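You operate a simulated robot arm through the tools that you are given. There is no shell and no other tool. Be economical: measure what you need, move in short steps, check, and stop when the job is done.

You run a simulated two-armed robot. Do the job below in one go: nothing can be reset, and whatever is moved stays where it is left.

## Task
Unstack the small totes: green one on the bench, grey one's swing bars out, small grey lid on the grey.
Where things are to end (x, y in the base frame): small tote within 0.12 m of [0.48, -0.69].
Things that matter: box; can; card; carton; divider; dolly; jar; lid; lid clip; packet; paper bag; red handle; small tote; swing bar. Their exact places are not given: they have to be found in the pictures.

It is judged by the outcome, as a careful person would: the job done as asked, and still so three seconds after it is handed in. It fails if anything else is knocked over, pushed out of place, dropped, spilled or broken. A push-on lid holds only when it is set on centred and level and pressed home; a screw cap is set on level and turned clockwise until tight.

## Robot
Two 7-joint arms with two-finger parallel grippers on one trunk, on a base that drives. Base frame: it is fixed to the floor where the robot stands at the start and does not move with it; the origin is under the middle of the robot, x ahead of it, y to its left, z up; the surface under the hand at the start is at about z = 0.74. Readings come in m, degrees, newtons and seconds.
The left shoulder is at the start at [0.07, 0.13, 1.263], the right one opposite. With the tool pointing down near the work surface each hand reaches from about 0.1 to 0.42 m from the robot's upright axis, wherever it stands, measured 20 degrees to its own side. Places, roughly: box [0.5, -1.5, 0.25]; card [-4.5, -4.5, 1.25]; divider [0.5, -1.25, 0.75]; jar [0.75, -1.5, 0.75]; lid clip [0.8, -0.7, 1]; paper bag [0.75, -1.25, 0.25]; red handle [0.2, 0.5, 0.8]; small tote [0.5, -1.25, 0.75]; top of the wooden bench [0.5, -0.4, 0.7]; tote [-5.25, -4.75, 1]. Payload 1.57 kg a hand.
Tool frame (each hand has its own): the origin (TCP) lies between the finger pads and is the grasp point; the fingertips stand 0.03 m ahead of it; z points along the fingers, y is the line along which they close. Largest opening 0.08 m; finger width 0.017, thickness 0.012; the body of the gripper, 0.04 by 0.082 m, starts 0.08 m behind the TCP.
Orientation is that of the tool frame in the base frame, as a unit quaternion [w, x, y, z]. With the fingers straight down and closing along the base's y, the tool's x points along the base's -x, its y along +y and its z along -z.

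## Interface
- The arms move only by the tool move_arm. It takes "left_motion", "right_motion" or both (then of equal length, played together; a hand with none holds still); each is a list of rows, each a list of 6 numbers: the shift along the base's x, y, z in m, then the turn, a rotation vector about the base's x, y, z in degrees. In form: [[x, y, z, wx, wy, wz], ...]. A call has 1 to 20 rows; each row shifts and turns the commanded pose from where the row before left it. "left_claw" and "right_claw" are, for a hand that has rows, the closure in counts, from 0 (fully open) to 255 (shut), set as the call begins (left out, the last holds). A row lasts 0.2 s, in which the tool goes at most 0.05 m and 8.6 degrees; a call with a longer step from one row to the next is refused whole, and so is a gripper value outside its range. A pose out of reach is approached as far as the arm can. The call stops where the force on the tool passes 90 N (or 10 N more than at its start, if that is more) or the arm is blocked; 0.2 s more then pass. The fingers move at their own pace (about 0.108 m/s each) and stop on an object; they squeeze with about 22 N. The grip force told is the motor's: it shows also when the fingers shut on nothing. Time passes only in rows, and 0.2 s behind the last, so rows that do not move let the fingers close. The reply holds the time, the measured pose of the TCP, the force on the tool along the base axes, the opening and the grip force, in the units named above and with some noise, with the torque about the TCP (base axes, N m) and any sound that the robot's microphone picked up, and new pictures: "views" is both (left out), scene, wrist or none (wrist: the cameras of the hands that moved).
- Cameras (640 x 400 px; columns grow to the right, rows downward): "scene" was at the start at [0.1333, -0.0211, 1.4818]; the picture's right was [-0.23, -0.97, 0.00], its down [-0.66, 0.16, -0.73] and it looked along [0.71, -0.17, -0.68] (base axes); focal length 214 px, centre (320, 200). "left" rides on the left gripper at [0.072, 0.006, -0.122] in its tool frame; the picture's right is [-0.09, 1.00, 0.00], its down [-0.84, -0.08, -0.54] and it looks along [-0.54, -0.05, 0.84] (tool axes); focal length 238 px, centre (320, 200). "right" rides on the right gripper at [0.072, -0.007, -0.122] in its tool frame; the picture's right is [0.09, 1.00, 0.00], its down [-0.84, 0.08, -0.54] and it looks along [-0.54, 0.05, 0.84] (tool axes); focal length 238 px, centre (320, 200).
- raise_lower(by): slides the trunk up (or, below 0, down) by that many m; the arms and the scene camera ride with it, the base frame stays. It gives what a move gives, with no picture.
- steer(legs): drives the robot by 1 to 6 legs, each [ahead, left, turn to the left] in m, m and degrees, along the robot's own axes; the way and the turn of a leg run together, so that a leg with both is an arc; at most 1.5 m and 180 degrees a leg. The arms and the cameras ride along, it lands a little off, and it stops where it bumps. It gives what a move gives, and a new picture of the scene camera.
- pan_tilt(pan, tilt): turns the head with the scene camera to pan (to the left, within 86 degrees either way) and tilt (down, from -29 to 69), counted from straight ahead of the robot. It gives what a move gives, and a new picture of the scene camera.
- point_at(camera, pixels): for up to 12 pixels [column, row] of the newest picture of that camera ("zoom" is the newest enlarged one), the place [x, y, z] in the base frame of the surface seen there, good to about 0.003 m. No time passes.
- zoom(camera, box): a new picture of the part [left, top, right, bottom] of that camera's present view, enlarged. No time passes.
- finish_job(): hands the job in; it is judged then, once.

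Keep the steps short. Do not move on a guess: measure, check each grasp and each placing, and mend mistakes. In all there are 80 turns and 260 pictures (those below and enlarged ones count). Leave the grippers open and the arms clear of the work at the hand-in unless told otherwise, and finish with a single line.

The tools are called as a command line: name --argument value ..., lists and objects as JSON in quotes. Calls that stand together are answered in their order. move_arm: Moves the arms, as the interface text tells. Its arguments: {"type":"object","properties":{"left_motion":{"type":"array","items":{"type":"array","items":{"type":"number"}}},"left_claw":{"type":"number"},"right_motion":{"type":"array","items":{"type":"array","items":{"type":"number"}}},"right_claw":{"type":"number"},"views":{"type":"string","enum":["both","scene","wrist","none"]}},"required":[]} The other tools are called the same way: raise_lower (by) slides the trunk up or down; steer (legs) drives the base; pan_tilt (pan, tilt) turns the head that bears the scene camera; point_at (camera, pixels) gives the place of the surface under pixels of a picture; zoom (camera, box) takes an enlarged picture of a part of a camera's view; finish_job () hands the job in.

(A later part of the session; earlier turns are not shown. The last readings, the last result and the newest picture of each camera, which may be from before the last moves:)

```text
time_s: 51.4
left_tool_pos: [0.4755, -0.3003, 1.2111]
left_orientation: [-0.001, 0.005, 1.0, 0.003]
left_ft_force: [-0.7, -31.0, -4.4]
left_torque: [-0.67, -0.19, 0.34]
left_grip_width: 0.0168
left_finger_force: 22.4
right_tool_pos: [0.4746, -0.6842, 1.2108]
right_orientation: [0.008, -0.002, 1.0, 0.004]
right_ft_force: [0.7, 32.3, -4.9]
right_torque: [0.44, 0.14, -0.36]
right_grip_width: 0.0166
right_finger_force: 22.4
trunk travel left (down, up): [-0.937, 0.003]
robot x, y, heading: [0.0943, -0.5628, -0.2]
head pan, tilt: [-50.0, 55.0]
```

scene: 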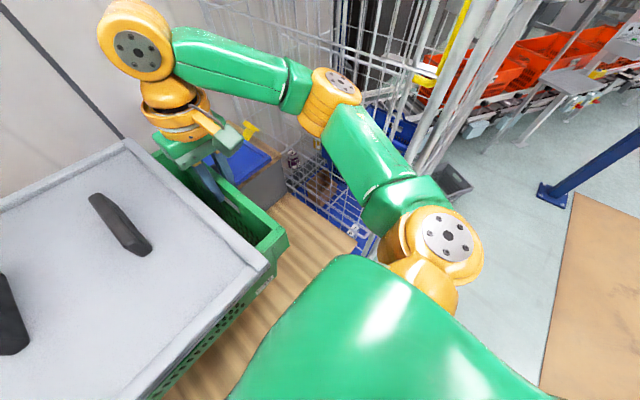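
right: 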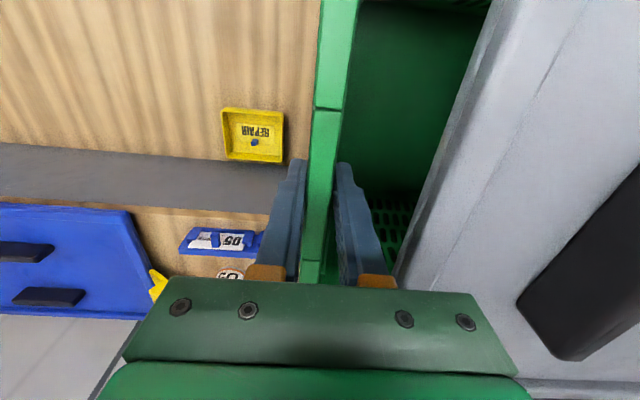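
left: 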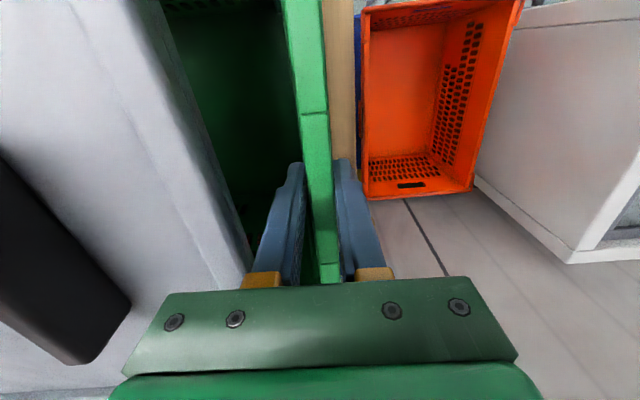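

point_at --camera "scene" --pixels '[[359, 95], [370, 55], [395, 100], [410, 130], [440, 60], [430, 75], [425, 150], [445, 120], [350, 40], [470, 60]]'

zoom --camera "scene" --box '[300, 0, 500, 200]'

```text
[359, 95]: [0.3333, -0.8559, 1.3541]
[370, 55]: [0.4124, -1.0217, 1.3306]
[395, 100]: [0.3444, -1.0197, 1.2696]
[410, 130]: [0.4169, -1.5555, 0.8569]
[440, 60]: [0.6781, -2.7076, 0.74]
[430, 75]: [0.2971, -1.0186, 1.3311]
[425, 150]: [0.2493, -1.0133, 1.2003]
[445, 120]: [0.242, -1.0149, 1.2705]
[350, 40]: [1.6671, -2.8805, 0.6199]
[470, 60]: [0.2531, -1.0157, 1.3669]
```

```text
2.00 times, centred on (400, 100) of scene
```

zoom: 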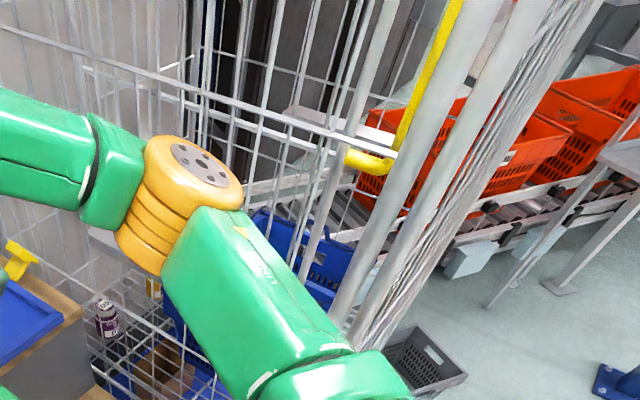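

Gap to cage ≈0.14 m. Drive 0.11 m further right.

steer --legs '[[0.003, -0.11, 0]]'

pan_tilt --pan 0 --tilt 66

```text
time_s: 52.6
left_tool_pos: [0.4777, -0.4075, 1.2101]
left_orientation: [0.0, 0.004, 1.0, 0.002]
left_ft_force: [0.6, -4.3, -3.5]
left_torque: [-0.64, -0.1, 0.22]
left_grip_width: 0.0168
left_finger_force: 21.6
right_tool_pos: [0.4776, -0.7916, 1.2116]
right_orientation: [0.008, -0.002, 1.0, 0.003]
right_ft_force: [1.1, 6.2, -5.9]
right_torque: [0.13, 0.06, -0.38]
right_grip_width: 0.0167
right_finger_force: 21.2
trunk travel left (down, up): [-0.937, 0.003]
robot x, y, heading: [0.0996, -0.6701, -0.0]
head pan, tilt: [-50.0, 55.0]
```

scene: 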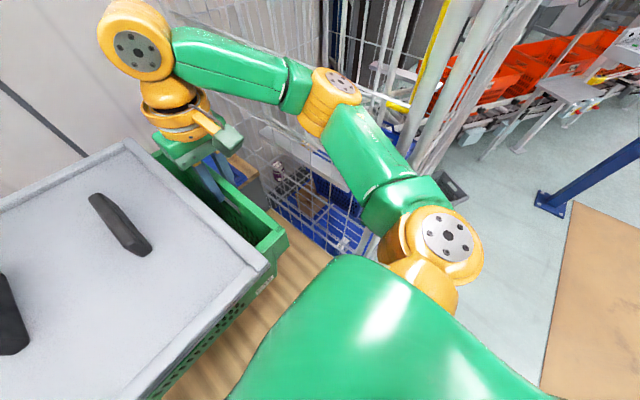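

```text
time_s: 53.8
left_tool_pos: [0.4783, -0.4148, 1.2122]
left_orientation: [0.0, 0.004, 1.0, 0.005]
left_ft_force: [-0.3, -0.4, -3.6]
left_torque: [-0.56, 0.01, 0.2]
left_grip_width: 0.0168
left_finger_force: 22.2
right_tool_pos: [0.4783, -0.7987, 1.2117]
right_orientation: [0.008, -0.002, 1.0, 0.007]
right_ft_force: [0.6, 1.8, -6.0]
right_torque: [0.13, 0.01, -0.34]
right_grip_width: 0.0169
right_finger_force: 21.9
trunk travel left (down, up): [-0.937, 0.003]
robot x, y, heading: [0.0986, -0.6747, -0.2]
head pan, tilt: [0.0, 66.0]
```

scene: 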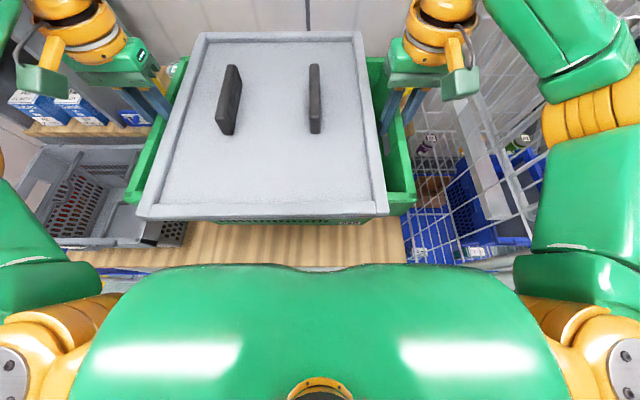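

Tote now at (0.478, −0.607). Check the blue lid's front edge on the shelf against my grey lid before lowering.

move_arm --left_motion '[[-0.005, 0, 0, 0, 0, 0]]' --right_motion '[[-0.005, 0, 0, 0, 0, 0]]' --views "wrist"

```text
time_s: 54.2
left_tool_pos: [0.4712, -0.4157, 1.2118]
left_orientation: [-0.001, 0.004, 1.0, 0.005]
left_ft_force: [-1.8, -0.5, -4.4]
left_torque: [-0.51, -0.07, 0.21]
left_grip_width: 0.0167
left_finger_force: 21.8
right_tool_pos: [0.4711, -0.7988, 1.2114]
right_orientation: [0.009, -0.002, 1.0, 0.007]
right_ft_force: [0.4, -0.5, -6.6]
right_torque: [0.17, 0.06, -0.3]
right_grip_width: 0.0165
right_finger_force: 22.5
trunk travel left (down, up): [-0.937, 0.003]
robot x, y, heading: [0.0987, -0.6744, -0.3]
head pan, tilt: [0.0, 66.0]
```

right: 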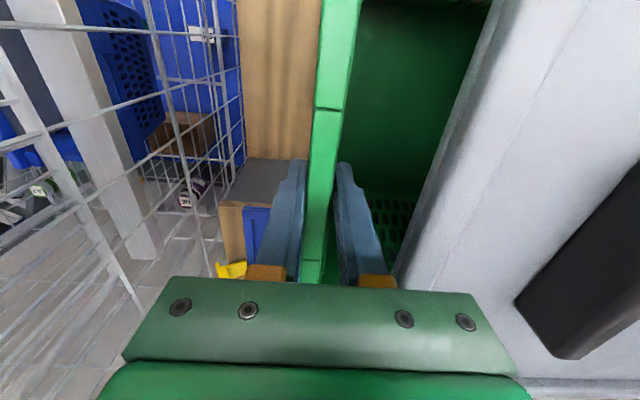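
left: 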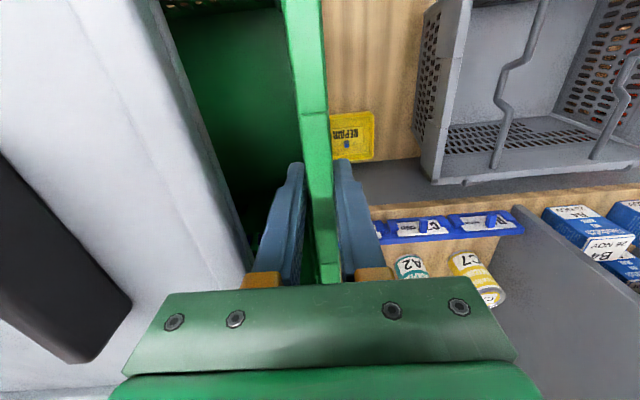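

point_at --camera "right" --pixels '[[258, 209], [245, 220], [228, 203], [258, 235], [240, 200]]'

point_at --camera "left" --pixels '[[543, 5], [527, 60], [500, 95], [495, 160], [628, 60], [610, 100], [597, 150], [436, 178], [630, 165], [350, 135], [390, 232], [470, 10]]'

zoom --camera "left" --box '[400, 0, 640, 200]'

```text
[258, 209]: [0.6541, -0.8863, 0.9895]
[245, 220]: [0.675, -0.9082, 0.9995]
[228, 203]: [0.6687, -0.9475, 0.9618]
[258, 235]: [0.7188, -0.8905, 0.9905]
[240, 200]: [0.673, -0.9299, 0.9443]
```

```text
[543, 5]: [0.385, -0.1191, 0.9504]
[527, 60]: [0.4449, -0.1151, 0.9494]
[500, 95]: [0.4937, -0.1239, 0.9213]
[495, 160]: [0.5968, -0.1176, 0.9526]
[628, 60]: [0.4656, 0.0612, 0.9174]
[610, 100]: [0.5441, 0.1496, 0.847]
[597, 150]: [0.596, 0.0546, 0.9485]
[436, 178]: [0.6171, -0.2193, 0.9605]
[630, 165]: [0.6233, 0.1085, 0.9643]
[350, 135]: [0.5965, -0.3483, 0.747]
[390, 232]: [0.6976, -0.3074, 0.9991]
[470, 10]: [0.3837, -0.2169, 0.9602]
```

```text
2.00 times, centred on (520, 100) of left
```

zoom: 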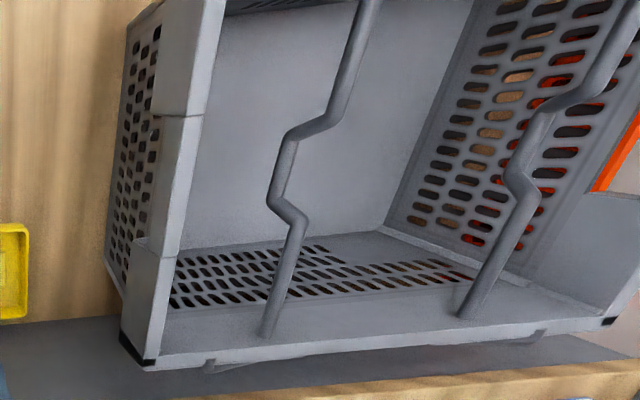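

Blue lid front edge is x≈0.654; I draw the tote back 0.022 m so the grey lid clears it, then lower with the trunk.

move_arm --left_motion '[[-0.011, 0, 0, 0, 0, 0], [-0.011, 0, 0, 0, 0, 0]]' --right_motion '[[-0.011, 0, 0, 0, 0, 0], [-0.011, 0, 0, 0, 0, 0]]' --views "none"

raise_lower --by -0.15

pan_tilt --pan 0 --tilt 60

```text
time_s: 54.8
left_tool_pos: [0.4503, -0.4142, 1.2115]
left_orientation: [0.0, 0.003, 1.0, 0.005]
left_ft_force: [-1.6, 4.0, -4.1]
left_torque: [-0.48, 0.05, -0.15]
left_grip_width: 0.017
left_finger_force: 22.3
right_tool_pos: [0.4492, -0.7976, 1.2118]
right_orientation: [0.008, -0.003, 1.0, 0.005]
right_ft_force: [0.7, -3.8, -5.7]
right_torque: [0.12, -0.09, -0.3]
right_grip_width: 0.0167
right_finger_force: 21.9
trunk travel left (down, up): [-0.937, 0.003]
robot x, y, heading: [0.1016, -0.6703, -0.1]
head pan, tilt: [0.0, 66.0]
```

```text
time_s: 56.5
left_tool_pos: [0.4498, -0.4157, 1.0615]
left_orientation: [0.0, 0.004, 1.0, 0.005]
left_ft_force: [-1.2, 7.4, -4.1]
left_torque: [-0.48, 0.02, -0.16]
left_grip_width: 0.0168
left_finger_force: 21.9
right_tool_pos: [0.4504, -0.7979, 1.061]
right_orientation: [0.008, -0.003, 1.0, 0.005]
right_ft_force: [0.5, -8.3, -6.7]
right_torque: [0.08, -0.01, -0.35]
right_grip_width: 0.0169
right_finger_force: 22.2
trunk travel left (down, up): [-0.787, 0.153]
robot x, y, heading: [0.0962, -0.668, -0.0]
head pan, tilt: [0.0, 66.0]
```

```text
time_s: 57.2
left_tool_pos: [0.4508, -0.4153, 1.062]
left_orientation: [0.0, 0.003, 1.0, 0.005]
left_ft_force: [-1.2, 8.4, -4.1]
left_torque: [-0.51, -0.01, -0.12]
left_grip_width: 0.017
left_finger_force: 22.1
right_tool_pos: [0.4492, -0.7989, 1.0622]
right_orientation: [0.008, -0.003, 1.0, 0.006]
right_ft_force: [1.6, -8.6, -7.4]
right_torque: [0.05, 0.03, -0.35]
right_grip_width: 0.0165
right_finger_force: 22.0
trunk travel left (down, up): [-0.787, 0.153]
robot x, y, heading: [0.0984, -0.67, -0.0]
head pan, tilt: [0.0, 60.0]
```

scene: 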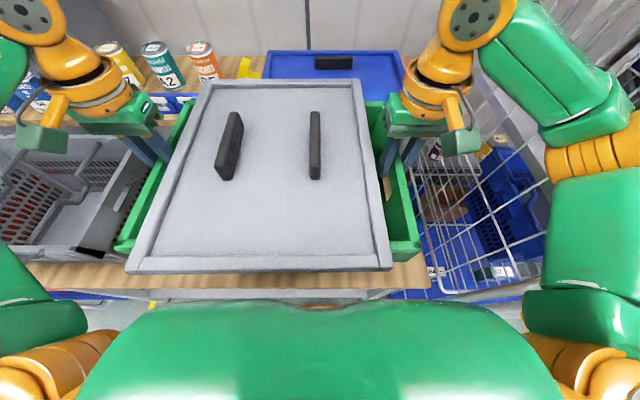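

point_at --camera "scene" --pixels '[[215, 84], [352, 84], [270, 82], [132, 268], [385, 264], [280, 76], [300, 285], [400, 110], [412, 235], [125, 235]]'

raise_lower --by -0.08

```text
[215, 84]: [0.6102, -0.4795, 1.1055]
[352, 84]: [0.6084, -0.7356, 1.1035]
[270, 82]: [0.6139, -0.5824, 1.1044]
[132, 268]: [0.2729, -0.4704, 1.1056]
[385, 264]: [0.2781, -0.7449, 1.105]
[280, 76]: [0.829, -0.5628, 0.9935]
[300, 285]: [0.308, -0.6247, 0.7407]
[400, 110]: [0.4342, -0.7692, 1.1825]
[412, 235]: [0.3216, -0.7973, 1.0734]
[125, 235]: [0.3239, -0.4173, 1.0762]
```

```text
time_s: 58.4
left_tool_pos: [0.4495, -0.4147, 0.9812]
left_orientation: [0.0, 0.004, 1.0, 0.005]
left_ft_force: [-1.0, 10.1, -3.5]
left_torque: [-0.5, -0.02, -0.15]
left_grip_width: 0.0168
left_finger_force: 22.0
right_tool_pos: [0.4498, -0.7978, 0.9806]
right_orientation: [0.007, -0.002, 1.0, 0.005]
right_ft_force: [2.1, -10.8, -5.6]
right_torque: [0.04, 0.03, -0.34]
right_grip_width: 0.0166
right_finger_force: 21.9
trunk travel left (down, up): [-0.707, 0.233]
robot x, y, heading: [0.0973, -0.6761, -0.1]
head pan, tilt: [0.0, 60.0]
```

Plenty of clearance (lid far edge 0.614). Shift +0.015 x and set down gently with the arms (expect contact at TCP z≈0.947).

move_arm --left_motion '[[0.008, 0.0005, -0.008, 0, 0, 0], [0.007, 0, -0.008, 0, 0, 0], [0, 0, -0.006, 0, 0, 0], [0, 0, -0.005, 0, 0, 0]]' --right_motion '[[0.008, -0.0005, -0.008, 0, 0, 0], [0.007, 0, -0.008, 0, 0, 0], [0, 0, -0.006, 0, 0, 0], [0, 0, -0.005, 0, 0, 0]]' --views "scene"

```text
time_s: 59.4
left_tool_pos: [0.4655, -0.415, 0.9545]
left_orientation: [-0.001, 0.003, 1.0, 0.005]
left_ft_force: [-1.8, -5.2, -5.0]
left_torque: [-0.53, 0.06, -0.19]
left_grip_width: 0.0166
left_finger_force: 22.0
right_tool_pos: [0.4654, -0.7985, 0.9526]
right_orientation: [0.008, -0.004, 1.0, 0.006]
right_ft_force: [1.3, 3.6, -6.9]
right_torque: [0.14, -0.07, -0.35]
right_grip_width: 0.0164
right_finger_force: 21.3
trunk travel left (down, up): [-0.707, 0.233]
robot x, y, heading: [0.0974, -0.6712, -0.1]
head pan, tilt: [0.0, 60.0]
```

scene: 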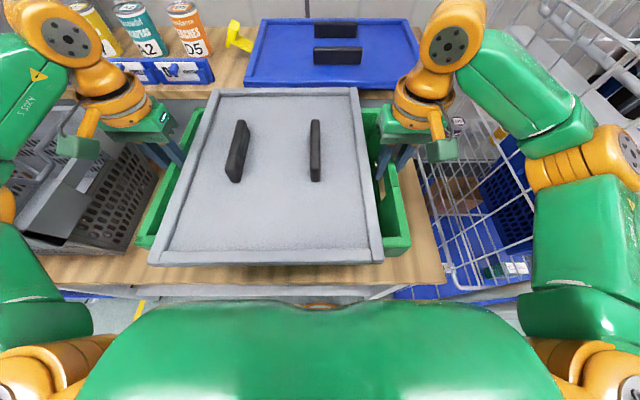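

move_arm --left_motion '[[0, 0, -0.004, 0, 0, 0], [0, 0, -0.004, 0, 0, 0]]' --right_motion '[[0, 0, -0.004, 0, 0, 0], [0, 0, -0.004, 0, 0, 0]]' --views "none"

```text
time_s: 60.0
left_tool_pos: [0.4648, -0.4147, 0.9474]
left_orientation: [0.0, 0.004, 1.0, 0.004]
left_ft_force: [0.3, -5.8, 0.6]
left_torque: [-0.6, 0.67, -0.23]
left_grip_width: 0.0168
left_finger_force: 21.9
right_tool_pos: [0.4648, -0.7979, 0.9465]
right_orientation: [0.01, -0.003, 1.0, 0.006]
right_ft_force: [7.6, 6.7, 13.2]
right_torque: [0.15, 0.35, -0.31]
right_grip_width: 0.0166
right_finger_force: 22.0
trunk travel left (down, up): [-0.707, 0.233]
robot x, y, heading: [0.1028, -0.6705, 0.1]
head pan, tilt: [0.0, 60.0]
```

Contact at the bench. Release by half-opening and raise both hands.

move_arm --left_motion '[[0, 0, -0.002, 0, 0, 0], [0, 0, 0, 0, 0, 0], [0, 0, 0, 0, 0, 0], [0, 0, 0.02, 0, 0, 0], [0, 0, 0.03, 0, 0, 0], [0, 0, 0.03, 0, 0, 0], [0, 0, 0.02, 0, 0, 0]]' --left_claw 128 --right_motion '[[0, 0, 0, 0, 0, 0], [0, 0, 0, 0, 0, 0], [0, 0, 0, 0, 0, 0], [0, 0, 0.02, 0, 0, 0], [0, 0, 0.03, 0, 0, 0], [0, 0, 0.03, 0, 0, 0], [0, 0, 0.02, 0, 0, 0]]' --right_claw 128 --views "scene"

zoom --camera "scene" --box '[120, 60, 440, 290]'

```text
time_s: 61.5
left_tool_pos: [0.4631, -0.4139, 1.046]
left_orientation: [0.0, 0.003, 1.0, 0.006]
left_ft_force: [-0.6, 0.2, 0.0]
left_torque: [0.03, 0.01, -0.01]
left_grip_width: 0.0399
left_finger_force: 0.0
right_tool_pos: [0.4631, -0.7984, 1.0476]
right_orientation: [0.009, -0.002, 1.0, 0.006]
right_ft_force: [0.2, -0.3, 0.4]
right_torque: [0.05, -0.01, 0.0]
right_grip_width: 0.0399
right_finger_force: 0.1
trunk travel left (down, up): [-0.707, 0.233]
robot x, y, heading: [0.1019, -0.6714, -0.2]
head pan, tilt: [0.0, 60.0]
```

scene: 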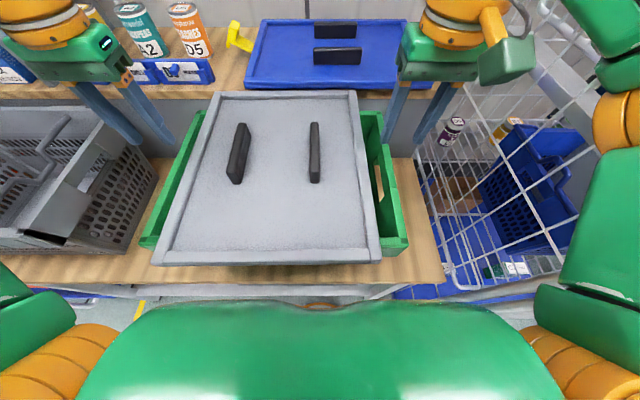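

```text
1.74 times, centred on (280, 175) of scene
```

zoom: 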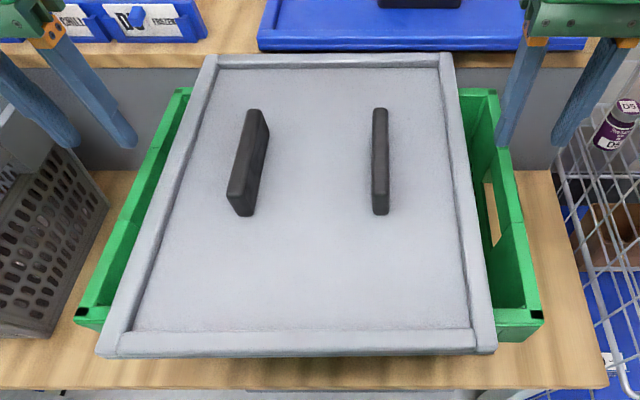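

Green tote stands on the bench. Raise the trunk 0.15, and drive back left to the grey tote to see its swing bars.

raise_lower --by 0.15

steer --legs '[[0, 0.3, 0], [0, 0.28, 0]]'

zoom --camera "scene" --box '[140, 100, 440, 300]'

```text
time_s: 63.3
left_tool_pos: [0.4638, -0.4143, 1.1965]
left_orientation: [0.002, 0.003, 1.0, 0.005]
left_ft_force: [0.0, 0.0, -0.3]
left_torque: [-0.03, -0.01, 0.01]
left_grip_width: 0.0399
left_finger_force: 0.1
right_tool_pos: [0.4642, -0.7991, 1.1965]
right_orientation: [0.008, -0.003, 1.0, 0.006]
right_ft_force: [0.7, 0.0, 0.1]
right_torque: [0.0, 0.01, 0.01]
right_grip_width: 0.0398
right_finger_force: 0.1
trunk travel left (down, up): [-0.857, 0.083]
robot x, y, heading: [0.1007, -0.6731, -0.2]
head pan, tilt: [0.0, 60.0]
```

```text
time_s: 66.9
left_tool_pos: [0.4669, 0.1619, 1.1951]
left_orientation: [0.001, 0.005, 1.0, 0.006]
left_ft_force: [0.6, 0.0, 0.3]
left_torque: [0.03, -0.03, -0.01]
left_grip_width: 0.0396
left_finger_force: 0.0
right_tool_pos: [0.4638, -0.2232, 1.1956]
right_orientation: [0.008, -0.001, 1.0, 0.007]
right_ft_force: [-0.2, -0.2, 0.0]
right_torque: [0.02, -0.01, 0.0]
right_grip_width: 0.0398
right_finger_force: 0.0
trunk travel left (down, up): [-0.857, 0.083]
robot x, y, heading: [0.0979, -0.0943, -0.4]
head pan, tilt: [0.0, 60.0]
```

scene: 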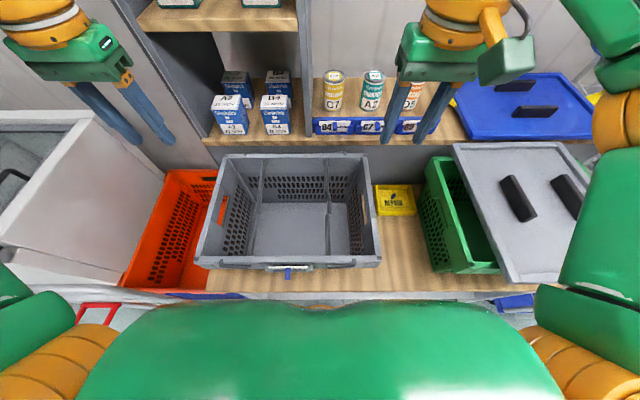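

```text
2.00 times, centred on (290, 200) of scene
```

zoom: 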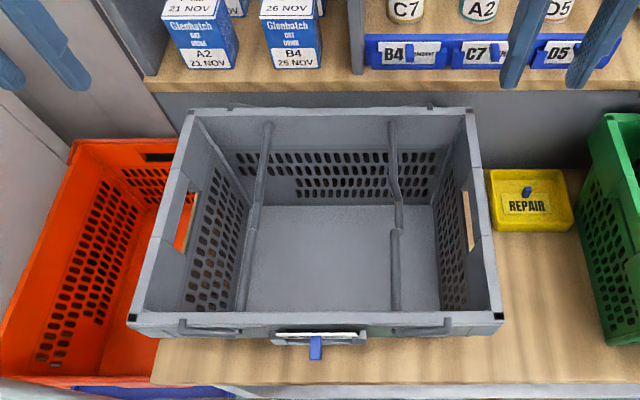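

zoom --camera "scene" --box '[195, 240, 295, 280]'

point_at --camera "zoom" --pixels '[[100, 140], [150, 155], [230, 160], [290, 160], [320, 110], [330, 60], [345, 10]]'

zoom --camera "scene" --box '[310, 140, 400, 280]'

point_at --camera "scene" --pixels '[[270, 164], [268, 185], [264, 205], [261, 225], [258, 245], [336, 165], [338, 190], [337, 205], [337, 230], [337, 248], [356, 262], [385, 260]]'

```text
6.40 times, centred on (245, 260) of scene
```

zoom: 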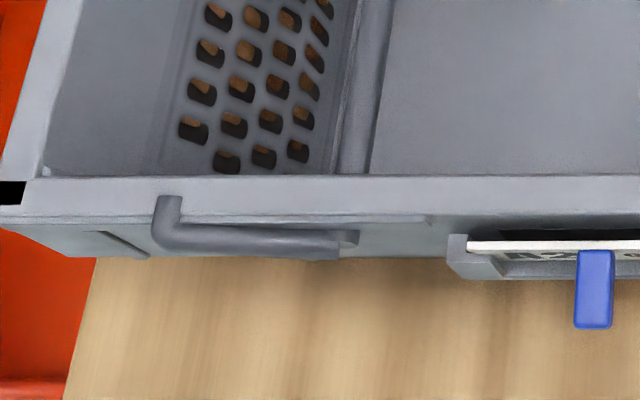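

```text
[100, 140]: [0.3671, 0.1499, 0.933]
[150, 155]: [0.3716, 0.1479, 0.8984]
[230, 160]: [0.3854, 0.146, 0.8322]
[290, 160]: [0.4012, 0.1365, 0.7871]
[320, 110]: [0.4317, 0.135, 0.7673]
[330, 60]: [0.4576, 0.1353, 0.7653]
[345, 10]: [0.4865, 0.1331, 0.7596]
```

```text
2.86 times, centred on (355, 210) of scene
```

zoom: 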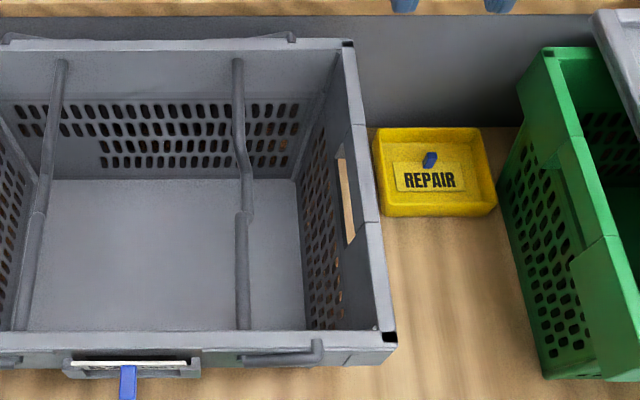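

```text
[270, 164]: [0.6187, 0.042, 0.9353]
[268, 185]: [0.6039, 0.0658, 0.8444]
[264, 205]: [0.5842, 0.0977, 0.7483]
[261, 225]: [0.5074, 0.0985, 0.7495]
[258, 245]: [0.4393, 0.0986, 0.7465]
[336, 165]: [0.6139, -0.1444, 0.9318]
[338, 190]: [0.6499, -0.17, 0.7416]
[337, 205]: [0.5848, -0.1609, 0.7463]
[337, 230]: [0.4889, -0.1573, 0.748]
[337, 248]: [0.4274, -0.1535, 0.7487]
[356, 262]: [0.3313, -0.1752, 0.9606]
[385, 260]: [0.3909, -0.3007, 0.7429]
```

zoom --camera "scene" --box '[320, 240, 390, 275]'

point_at --camera "zoom" --pixels '[[170, 60], [200, 210], [260, 215], [330, 210], [385, 190], [395, 150], [160, 215], [300, 140], [300, 250]]'

zoom --camera "scene" --box '[300, 145, 400, 205]'

point_at --camera "zoom" --pixels '[[170, 100], [165, 50], [168, 150], [170, 190], [215, 50], [240, 60], [310, 45], [160, 30]]'

```text
9.14 times, centred on (355, 258) of scene
```

zoom: 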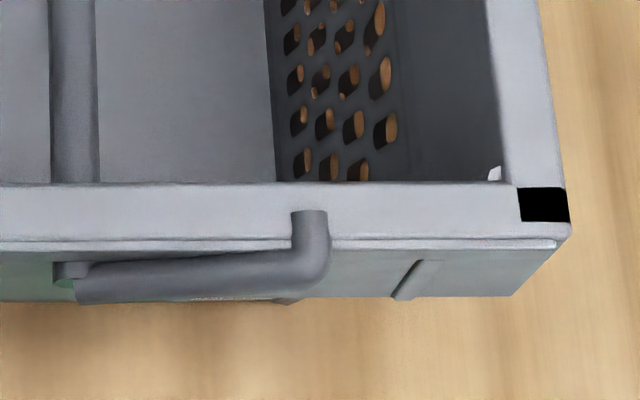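

```text
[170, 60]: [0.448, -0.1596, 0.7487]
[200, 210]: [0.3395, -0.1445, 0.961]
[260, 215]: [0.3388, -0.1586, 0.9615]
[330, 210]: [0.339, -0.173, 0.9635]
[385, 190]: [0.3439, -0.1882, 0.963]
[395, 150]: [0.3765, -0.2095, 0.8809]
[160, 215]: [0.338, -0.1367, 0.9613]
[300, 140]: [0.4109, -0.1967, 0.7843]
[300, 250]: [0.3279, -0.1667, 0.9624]
```

```text
6.40 times, centred on (350, 175) of scene
```

zoom: 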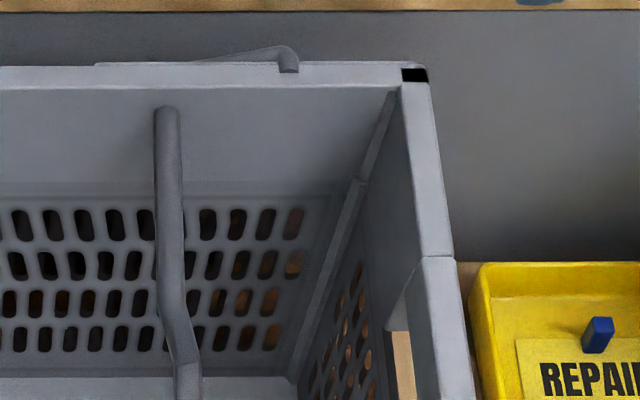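

```text
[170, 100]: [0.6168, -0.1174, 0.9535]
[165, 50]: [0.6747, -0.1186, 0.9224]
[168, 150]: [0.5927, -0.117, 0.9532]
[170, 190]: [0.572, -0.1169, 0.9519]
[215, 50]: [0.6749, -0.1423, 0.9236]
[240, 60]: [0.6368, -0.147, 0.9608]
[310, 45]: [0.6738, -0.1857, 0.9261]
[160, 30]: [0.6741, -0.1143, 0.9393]
```

The bars pivot on the long rims at about y=−0.167 (right) and mirrored left; the bars lie ~0.05 inboard at z≈0.95. I bring both half-open hands above the straight front parts of the bars (x≈0.41).

move_arm --left_motion '[[-0.014, -0.03, -0.02, 0, 0, 0], [-0.014, -0.03, -0.03, 0, 0, 0], [-0.014, -0.03, -0.03, 0, 0, 0], [-0.014, -0.016, -0.03, 0, 0, 0], [0, 0, -0.025, 0, 0, 0]]' --right_motion '[[-0.014, 0.03, -0.02, 0, 0, 0], [-0.014, 0.03, -0.03, 0, 0, 0], [-0.014, 0.03, -0.03, 0, 0, 0], [-0.012, 0.015, -0.03, 0, 0, 0], [0, 0, -0.025, 0, 0, 0]]'

```text
time_s: 68.1
left_tool_pos: [0.4098, 0.0584, 1.0596]
left_orientation: [0.001, 0.004, 1.0, 0.005]
left_ft_force: [-0.2, -0.5, 1.0]
left_torque: [-0.02, 0.0, 0.03]
left_grip_width: 0.0397
left_finger_force: 0.0
right_tool_pos: [0.4097, -0.1144, 1.0604]
right_orientation: [0.008, -0.001, 1.0, 0.006]
right_ft_force: [0.2, 0.1, 1.1]
right_torque: [0.0, 0.01, 0.01]
right_grip_width: 0.0398
right_finger_force: 0.0
trunk travel left (down, up): [-0.857, 0.083]
robot x, y, heading: [0.102, -0.0926, -0.1]
head pan, tilt: [0.0, 60.0]
```

scene: 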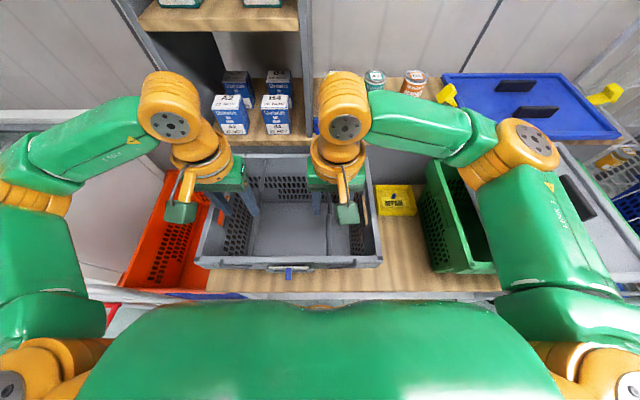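
right: 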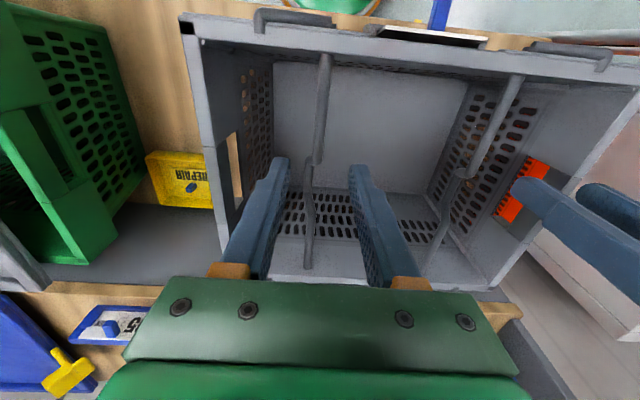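
left: 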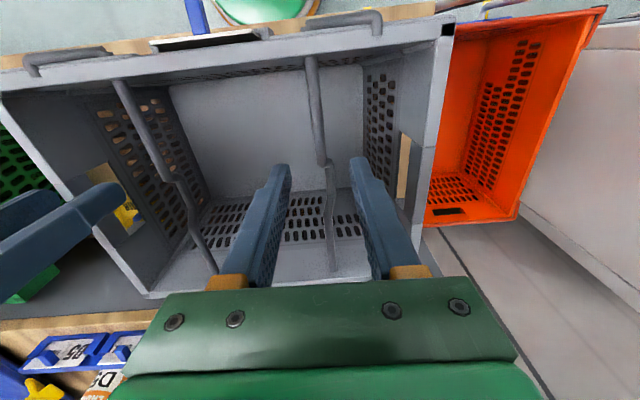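

zoom --camera "right" --box '[180, 0, 420, 150]'

point_at --camera "right" --pixels '[[324, 65], [322, 95], [320, 125], [317, 150], [311, 170], [309, 200], [308, 240], [257, 28], [259, 15], [300, 15], [332, 22], [375, 25]]'

point_at --camera "left" --pixels '[[312, 65], [316, 95], [319, 125], [322, 150], [328, 175], [331, 200], [334, 250], [376, 25], [375, 13], [340, 17], [304, 25], [440, 60]]'

```text
2.67 times, centred on (300, 75) of right
```

zoom: 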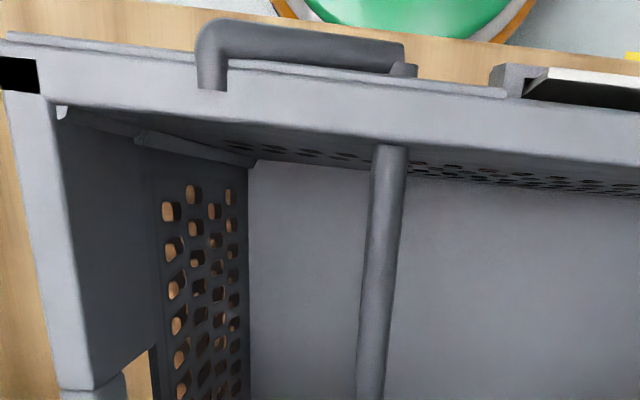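

```text
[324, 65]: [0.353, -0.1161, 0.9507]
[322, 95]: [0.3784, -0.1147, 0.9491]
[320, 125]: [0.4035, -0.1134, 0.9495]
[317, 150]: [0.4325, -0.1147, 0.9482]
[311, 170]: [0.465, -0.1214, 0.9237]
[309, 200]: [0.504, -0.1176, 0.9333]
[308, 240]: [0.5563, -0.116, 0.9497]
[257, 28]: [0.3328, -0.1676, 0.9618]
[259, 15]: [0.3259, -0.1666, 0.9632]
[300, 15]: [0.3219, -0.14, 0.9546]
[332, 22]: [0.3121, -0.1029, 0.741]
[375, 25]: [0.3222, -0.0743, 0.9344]
```

```text
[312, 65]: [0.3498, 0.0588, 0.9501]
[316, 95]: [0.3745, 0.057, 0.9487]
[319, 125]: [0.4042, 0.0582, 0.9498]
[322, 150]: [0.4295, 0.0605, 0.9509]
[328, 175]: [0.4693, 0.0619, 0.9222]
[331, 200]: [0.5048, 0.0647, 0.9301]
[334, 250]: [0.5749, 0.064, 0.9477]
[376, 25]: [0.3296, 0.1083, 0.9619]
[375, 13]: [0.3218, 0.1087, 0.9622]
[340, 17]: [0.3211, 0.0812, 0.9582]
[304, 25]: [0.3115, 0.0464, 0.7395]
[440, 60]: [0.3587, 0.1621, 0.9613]
```

Bars: right y≈−0.114, left y≈0.058, top z≈0.950; pivots y≈−0.167 / 0.108. Lower both hands to TCP z≈0.961 and close.

move_arm --left_motion '[[0, 0, -0.03, 0, 0, 0], [0, 0, -0.03, 0, 0, 0], [0, 0, -0.02, 0, 0, 0], [0, 0, -0.018, 0, 0, 0]]' --right_motion '[[0, 0, -0.03, 0, 0, 0], [0, 0, -0.03, 0, 0, 0], [0, 0, -0.02, 0, 0, 0], [0, 0, -0.019, 0, 0, 0]]' --views "none"

move_arm --left_motion '[[0, 0, 0, 0, 0, 0], [0, 0, 0, 0, 0, 0], [0, 0, 0, 0, 0, 0]]' --left_claw 255 --right_motion '[[0, 0, 0, 0, 0, 0], [0, 0, 0, 0, 0, 0], [0, 0, 0, 0, 0, 0]]' --right_claw 255

```text
time_s: 69.1
left_tool_pos: [0.408, 0.0588, 0.9628]
left_orientation: [0.001, 0.006, 1.0, 0.004]
left_ft_force: [-0.4, 0.3, 0.8]
left_torque: [0.0, -0.01, 0.01]
left_grip_width: 0.0398
left_finger_force: 0.1
right_tool_pos: [0.4107, -0.1159, 0.9629]
right_orientation: [0.009, -0.001, 1.0, 0.006]
right_ft_force: [0.0, -0.4, -0.2]
right_torque: [0.0, 0.01, 0.01]
right_grip_width: 0.0399
right_finger_force: 0.1
trunk travel left (down, up): [-0.857, 0.083]
robot x, y, heading: [0.1007, -0.0894, -0.1]
head pan, tilt: [0.0, 60.0]
```

```text
time_s: 69.9
left_tool_pos: [0.4088, 0.0575, 0.9629]
left_orientation: [0.0, 0.005, 1.0, 0.005]
left_ft_force: [-0.2, -12.3, -0.7]
left_torque: [-0.18, 0.32, 0.16]
left_grip_width: 0.0113
left_finger_force: 21.8
right_tool_pos: [0.4104, -0.1151, 0.9629]
right_orientation: [0.008, -0.002, 1.0, 0.006]
right_ft_force: [-0.5, 11.8, 0.2]
right_torque: [0.2, 0.1, -0.11]
right_grip_width: 0.0114
right_finger_force: 22.4
trunk travel left (down, up): [-0.857, 0.083]
robot x, y, heading: [0.1046, -0.0948, -0.2]
head pan, tilt: [0.0, 60.0]
```

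scene: 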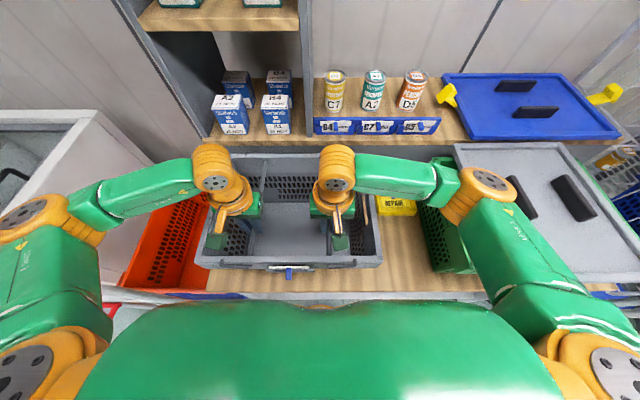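
right: 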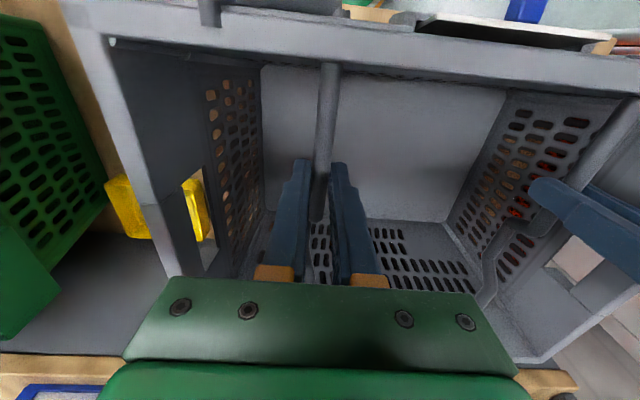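
left: 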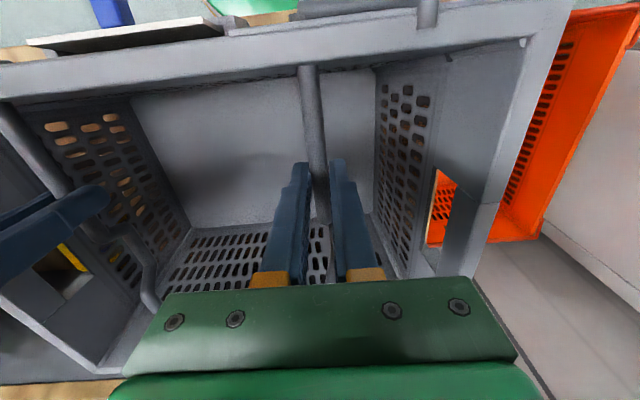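

Both bars gripped. Start the arc: lift ~0.04 m with a slight outward shift, watching forces.

move_arm --left_motion '[[0, 0, 0.0106, 0, 0, 0], [0, 0, 0.0106, 0, 0, 0], [0, 0.0032, 0.0111, 0, 0, 0], [0, 0.0056, 0.0101, 0, 0, 0]]' --right_motion '[[0, 0, 0.0106, 0, 0, 0], [0, 0, 0.0106, 0, 0, 0], [0, -0.0032, 0.0111, 0, 0, 0], [0, -0.0056, 0.0101, 0, 0, 0]]'

```text
time_s: 70.9
left_tool_pos: [0.411, 0.0659, 1.0043]
left_orientation: [0.001, 0.006, 1.0, 0.001]
left_ft_force: [-0.7, -44.7, -4.4]
left_torque: [-0.77, 0.44, 0.08]
left_grip_width: 0.0254
left_finger_force: 22.0
right_tool_pos: [0.4099, -0.1223, 1.0054]
right_orientation: [0.008, -0.002, 1.0, 0.011]
right_ft_force: [1.2, 43.4, -4.1]
right_torque: [0.8, 0.09, -0.17]
right_grip_width: 0.0248
right_finger_force: 22.3
trunk travel left (down, up): [-0.857, 0.083]
robot x, y, heading: [0.1013, -0.096, -0.2]
head pan, tilt: [0.0, 60.0]
```

scene: 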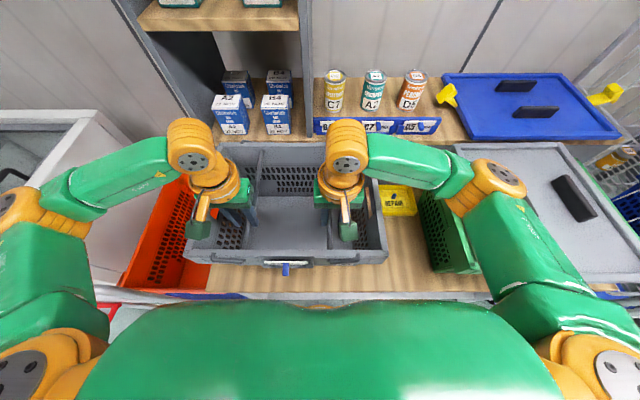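
right: 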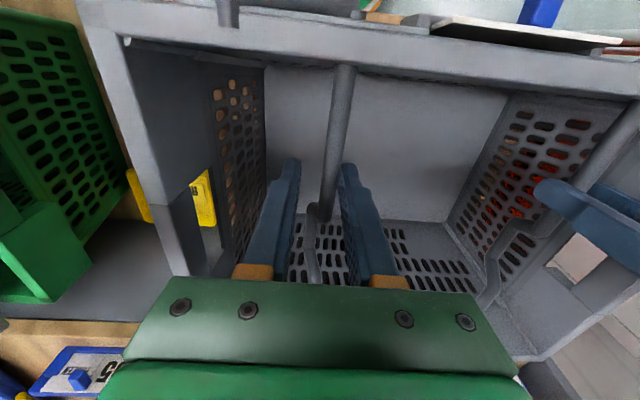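
left: 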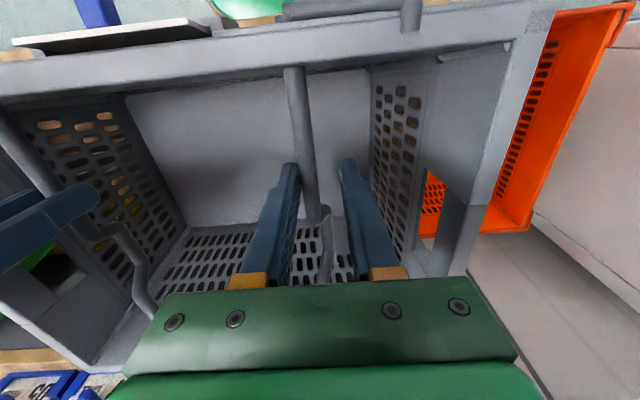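

The whole tote came up with the bars (the bars did not turn), so I set it back down the same way at once.

move_arm --left_motion '[[0, -0.0056, -0.0101, 0, 0, 0], [0, -0.0032, -0.0111, 0, 0, 0], [0, 0, -0.0106, 0, 0, 0], [0, 0, -0.0096, 0, 0, 0]]' --right_motion '[[0, 0.0056, -0.0101, 0, 0, 0], [0, 0.0032, -0.0111, 0, 0, 0], [0, 0, -0.0106, 0, 0, 0], [0, 0, -0.0096, 0, 0, 0]]'

zoom --camera "scene" --box '[180, 140, 400, 290]'

```text
time_s: 71.9
left_tool_pos: [0.4111, 0.0573, 0.9624]
left_orientation: [0.001, 0.005, 1.0, 0.004]
left_ft_force: [-0.8, -23.7, -0.8]
left_torque: [-0.48, 0.1, 0.08]
left_grip_width: 0.0115
left_finger_force: 22.2
right_tool_pos: [0.4114, -0.1156, 0.9641]
right_orientation: [0.008, -0.001, 1.0, 0.006]
right_ft_force: [0.5, 25.1, -6.4]
right_torque: [0.46, 0.03, -0.17]
right_grip_width: 0.0114
right_finger_force: 22.1
trunk travel left (down, up): [-0.857, 0.083]
robot x, y, heading: [0.1016, -0.093, -0.2]
head pan, tilt: [0.0, 60.0]
```

scene: 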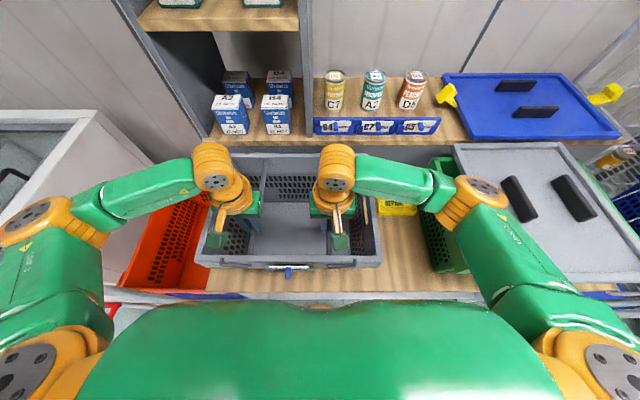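
right: 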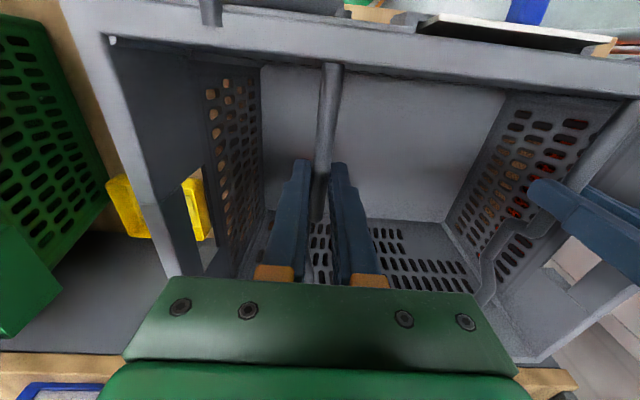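
left: 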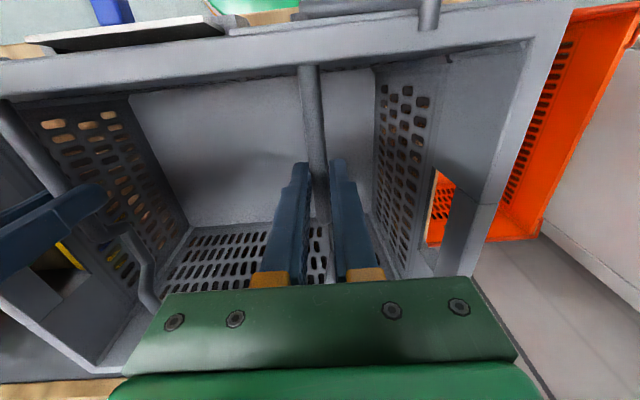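

```text
2.67 times, centred on (290, 215) of scene
```

zoom: 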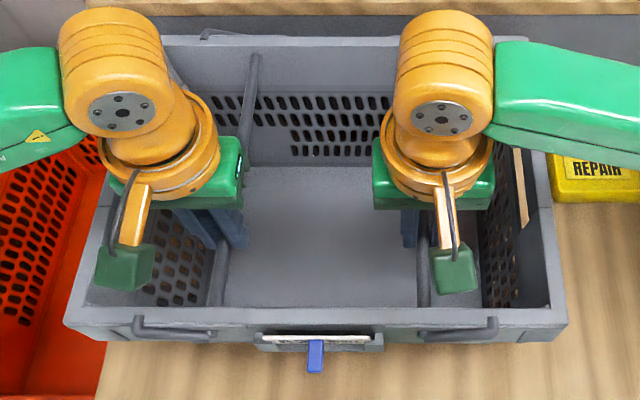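

The bars are stiff: the light tote lifts first. I'll hold the tote down with the left hand's closed fingertips on its floor while the right hand turns its bar. Left: release, rise, move inside the tote near the right bar.

move_arm --left_motion '[[0, 0, 0, 0, 0, 0], [0, 0, 0, 0, 0, 0], [0, 0, 0.04, 0, 0, 0], [0, 0, 0.04, 0, 0, 0], [0.04, 0, 0.02, 0, 0, 0], [0.04, -0.02, 0, 0, 0, 0], [0.04, -0.035, 0, 0, 0, 0], [0.024, -0.037, 0, 0, 0, 0]]' --left_claw 100 --right_motion '[[0, 0, -0.002, 0, 0, 0], [0, 0, 0, 0, 0, 0], [0, 0, 0, 0, 0, 0], [0, 0, 0, 0, 0, 0], [0, 0, 0, 0, 0, 0], [0, 0, 0, 0, 0, 0], [0, 0, 0, 0, 0, 0], [0, 0, 0, 0, 0, 0]]' --views "none"

move_arm --left_motion '[[0, 0, -0.04, 0, 0, 0], [0, 0, -0.04, 0, 0, 0], [0, 0, -0.04, 0, 0, 0], [0, 0, -0.04, 0, 0, 0], [0, 0, -0.04, 0, 0, 0], [0, 0, -0.04, 0, 0, 0], [0, 0, -0.02, 0, 0, 0]]' --left_claw 255

```text
refused: row 7 steps farther than a row can; nothing moved
```

```text
time_s: 72.7
left_tool_pos: [0.4078, 0.0518, 0.8669]
left_orientation: [0.01, 0.008, 1.0, 0.005]
left_ft_force: [-13.6, 2.7, 48.9]
left_torque: [-0.33, -0.03, -0.02]
left_grip_width: 0.004
left_finger_force: 21.8
right_tool_pos: [0.405, -0.1221, 0.9668]
right_orientation: [0.014, 0.003, 1.0, 0.006]
right_ft_force: [-2.1, -6.1, 0.1]
right_torque: [-0.16, -0.54, -0.28]
right_grip_width: 0.0117
right_finger_force: 22.3
trunk travel left (down, up): [-0.857, 0.083]
robot x, y, heading: [0.1032, -0.0889, -0.2]
head pan, tilt: [0.0, 60.0]
stopped in row 3 (left hand): the force on the tool passed its limit at 207 N (the readings are from after the stop); the commanded pose is now the measured one
```

scene: 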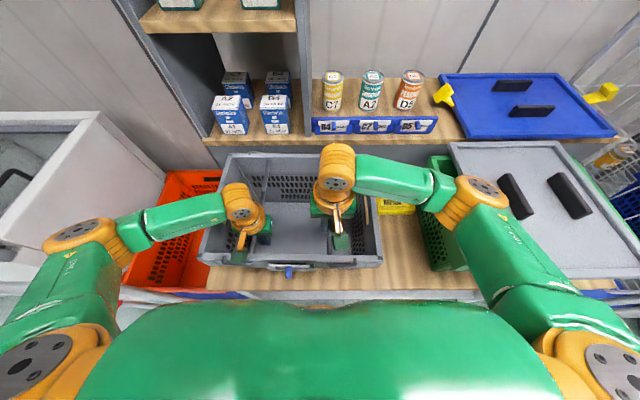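
left: 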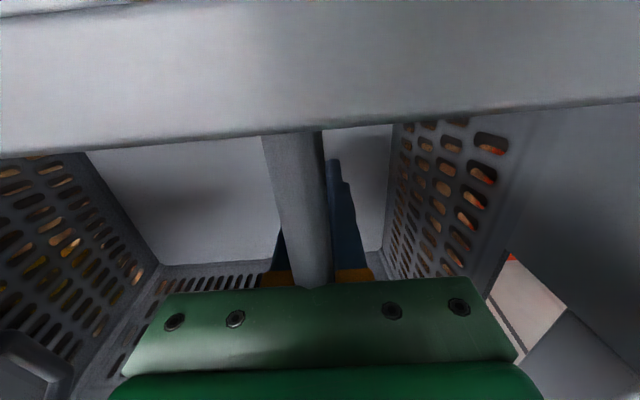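

That second call should not have run; the left palm pressed on its bar but stopped. Open the left, rise out carefully and check the tote.

move_arm --left_motion '[[0, 0, 0.003, 0, 0, 0], [0, 0, 0, 0, 0, 0], [0, 0, 0, 0, 0, 0], [0, 0, 0.04, 0, 0, 0], [0, 0, 0.05, 0, 0, 0], [0, 0, 0.05, 0, 0, 0], [0, 0, 0.04, 0, 0, 0], [0.03, -0.01, 0.01, 0, 0, 0]]' --left_claw 100

zoom --camera "scene" --box '[180, 140, 400, 290]'

point_at --camera "scene" --pixels '[[204, 256], [380, 260], [232, 157], [365, 156], [378, 250], [300, 262]]'

```text
time_s: 74.5
left_tool_pos: [0.4442, 0.0463, 1.0547]
left_orientation: [0.005, 0.007, 1.0, 0.003]
left_ft_force: [-0.4, 0.5, -0.1]
left_torque: [-0.01, 0.03, 0.0]
left_grip_width: 0.0484
left_finger_force: 0.0
right_tool_pos: [0.4121, -0.1164, 0.9634]
right_orientation: [0.01, 0.0, 1.0, 0.006]
right_ft_force: [1.9, 1.6, -1.1]
right_torque: [0.03, 0.15, -0.12]
right_grip_width: 0.0117
right_finger_force: 22.1
trunk travel left (down, up): [-0.857, 0.083]
robot x, y, heading: [0.1028, -0.0888, -0.0]
head pan, tilt: [0.0, 60.0]
```

scene: 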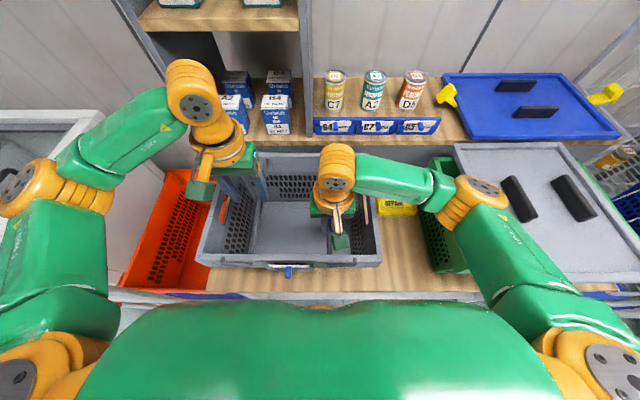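
left: 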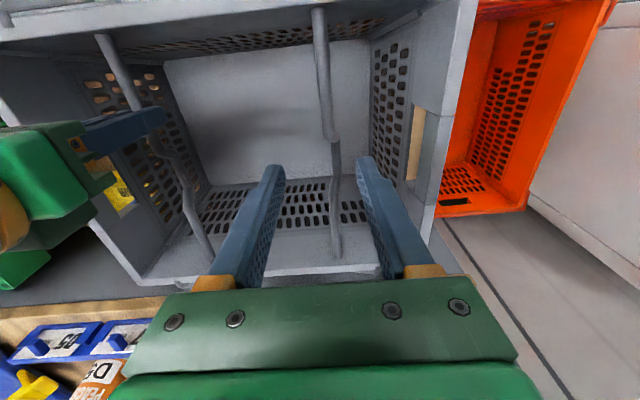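

```text
2.67 times, centred on (290, 215) of scene
```

zoom: 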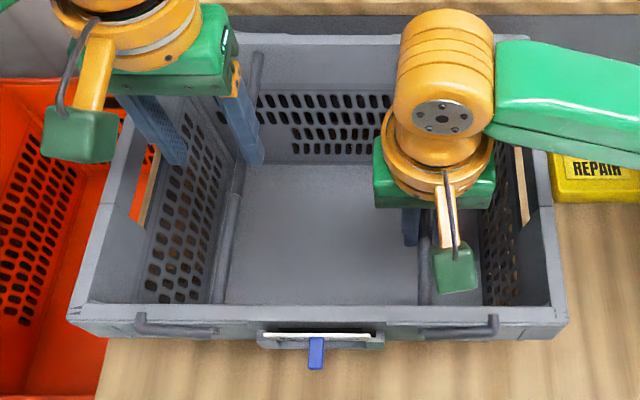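

```text
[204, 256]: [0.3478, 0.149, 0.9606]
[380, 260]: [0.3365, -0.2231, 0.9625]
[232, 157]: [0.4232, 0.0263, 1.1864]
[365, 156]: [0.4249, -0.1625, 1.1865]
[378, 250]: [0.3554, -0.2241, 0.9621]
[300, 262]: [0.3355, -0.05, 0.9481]
```

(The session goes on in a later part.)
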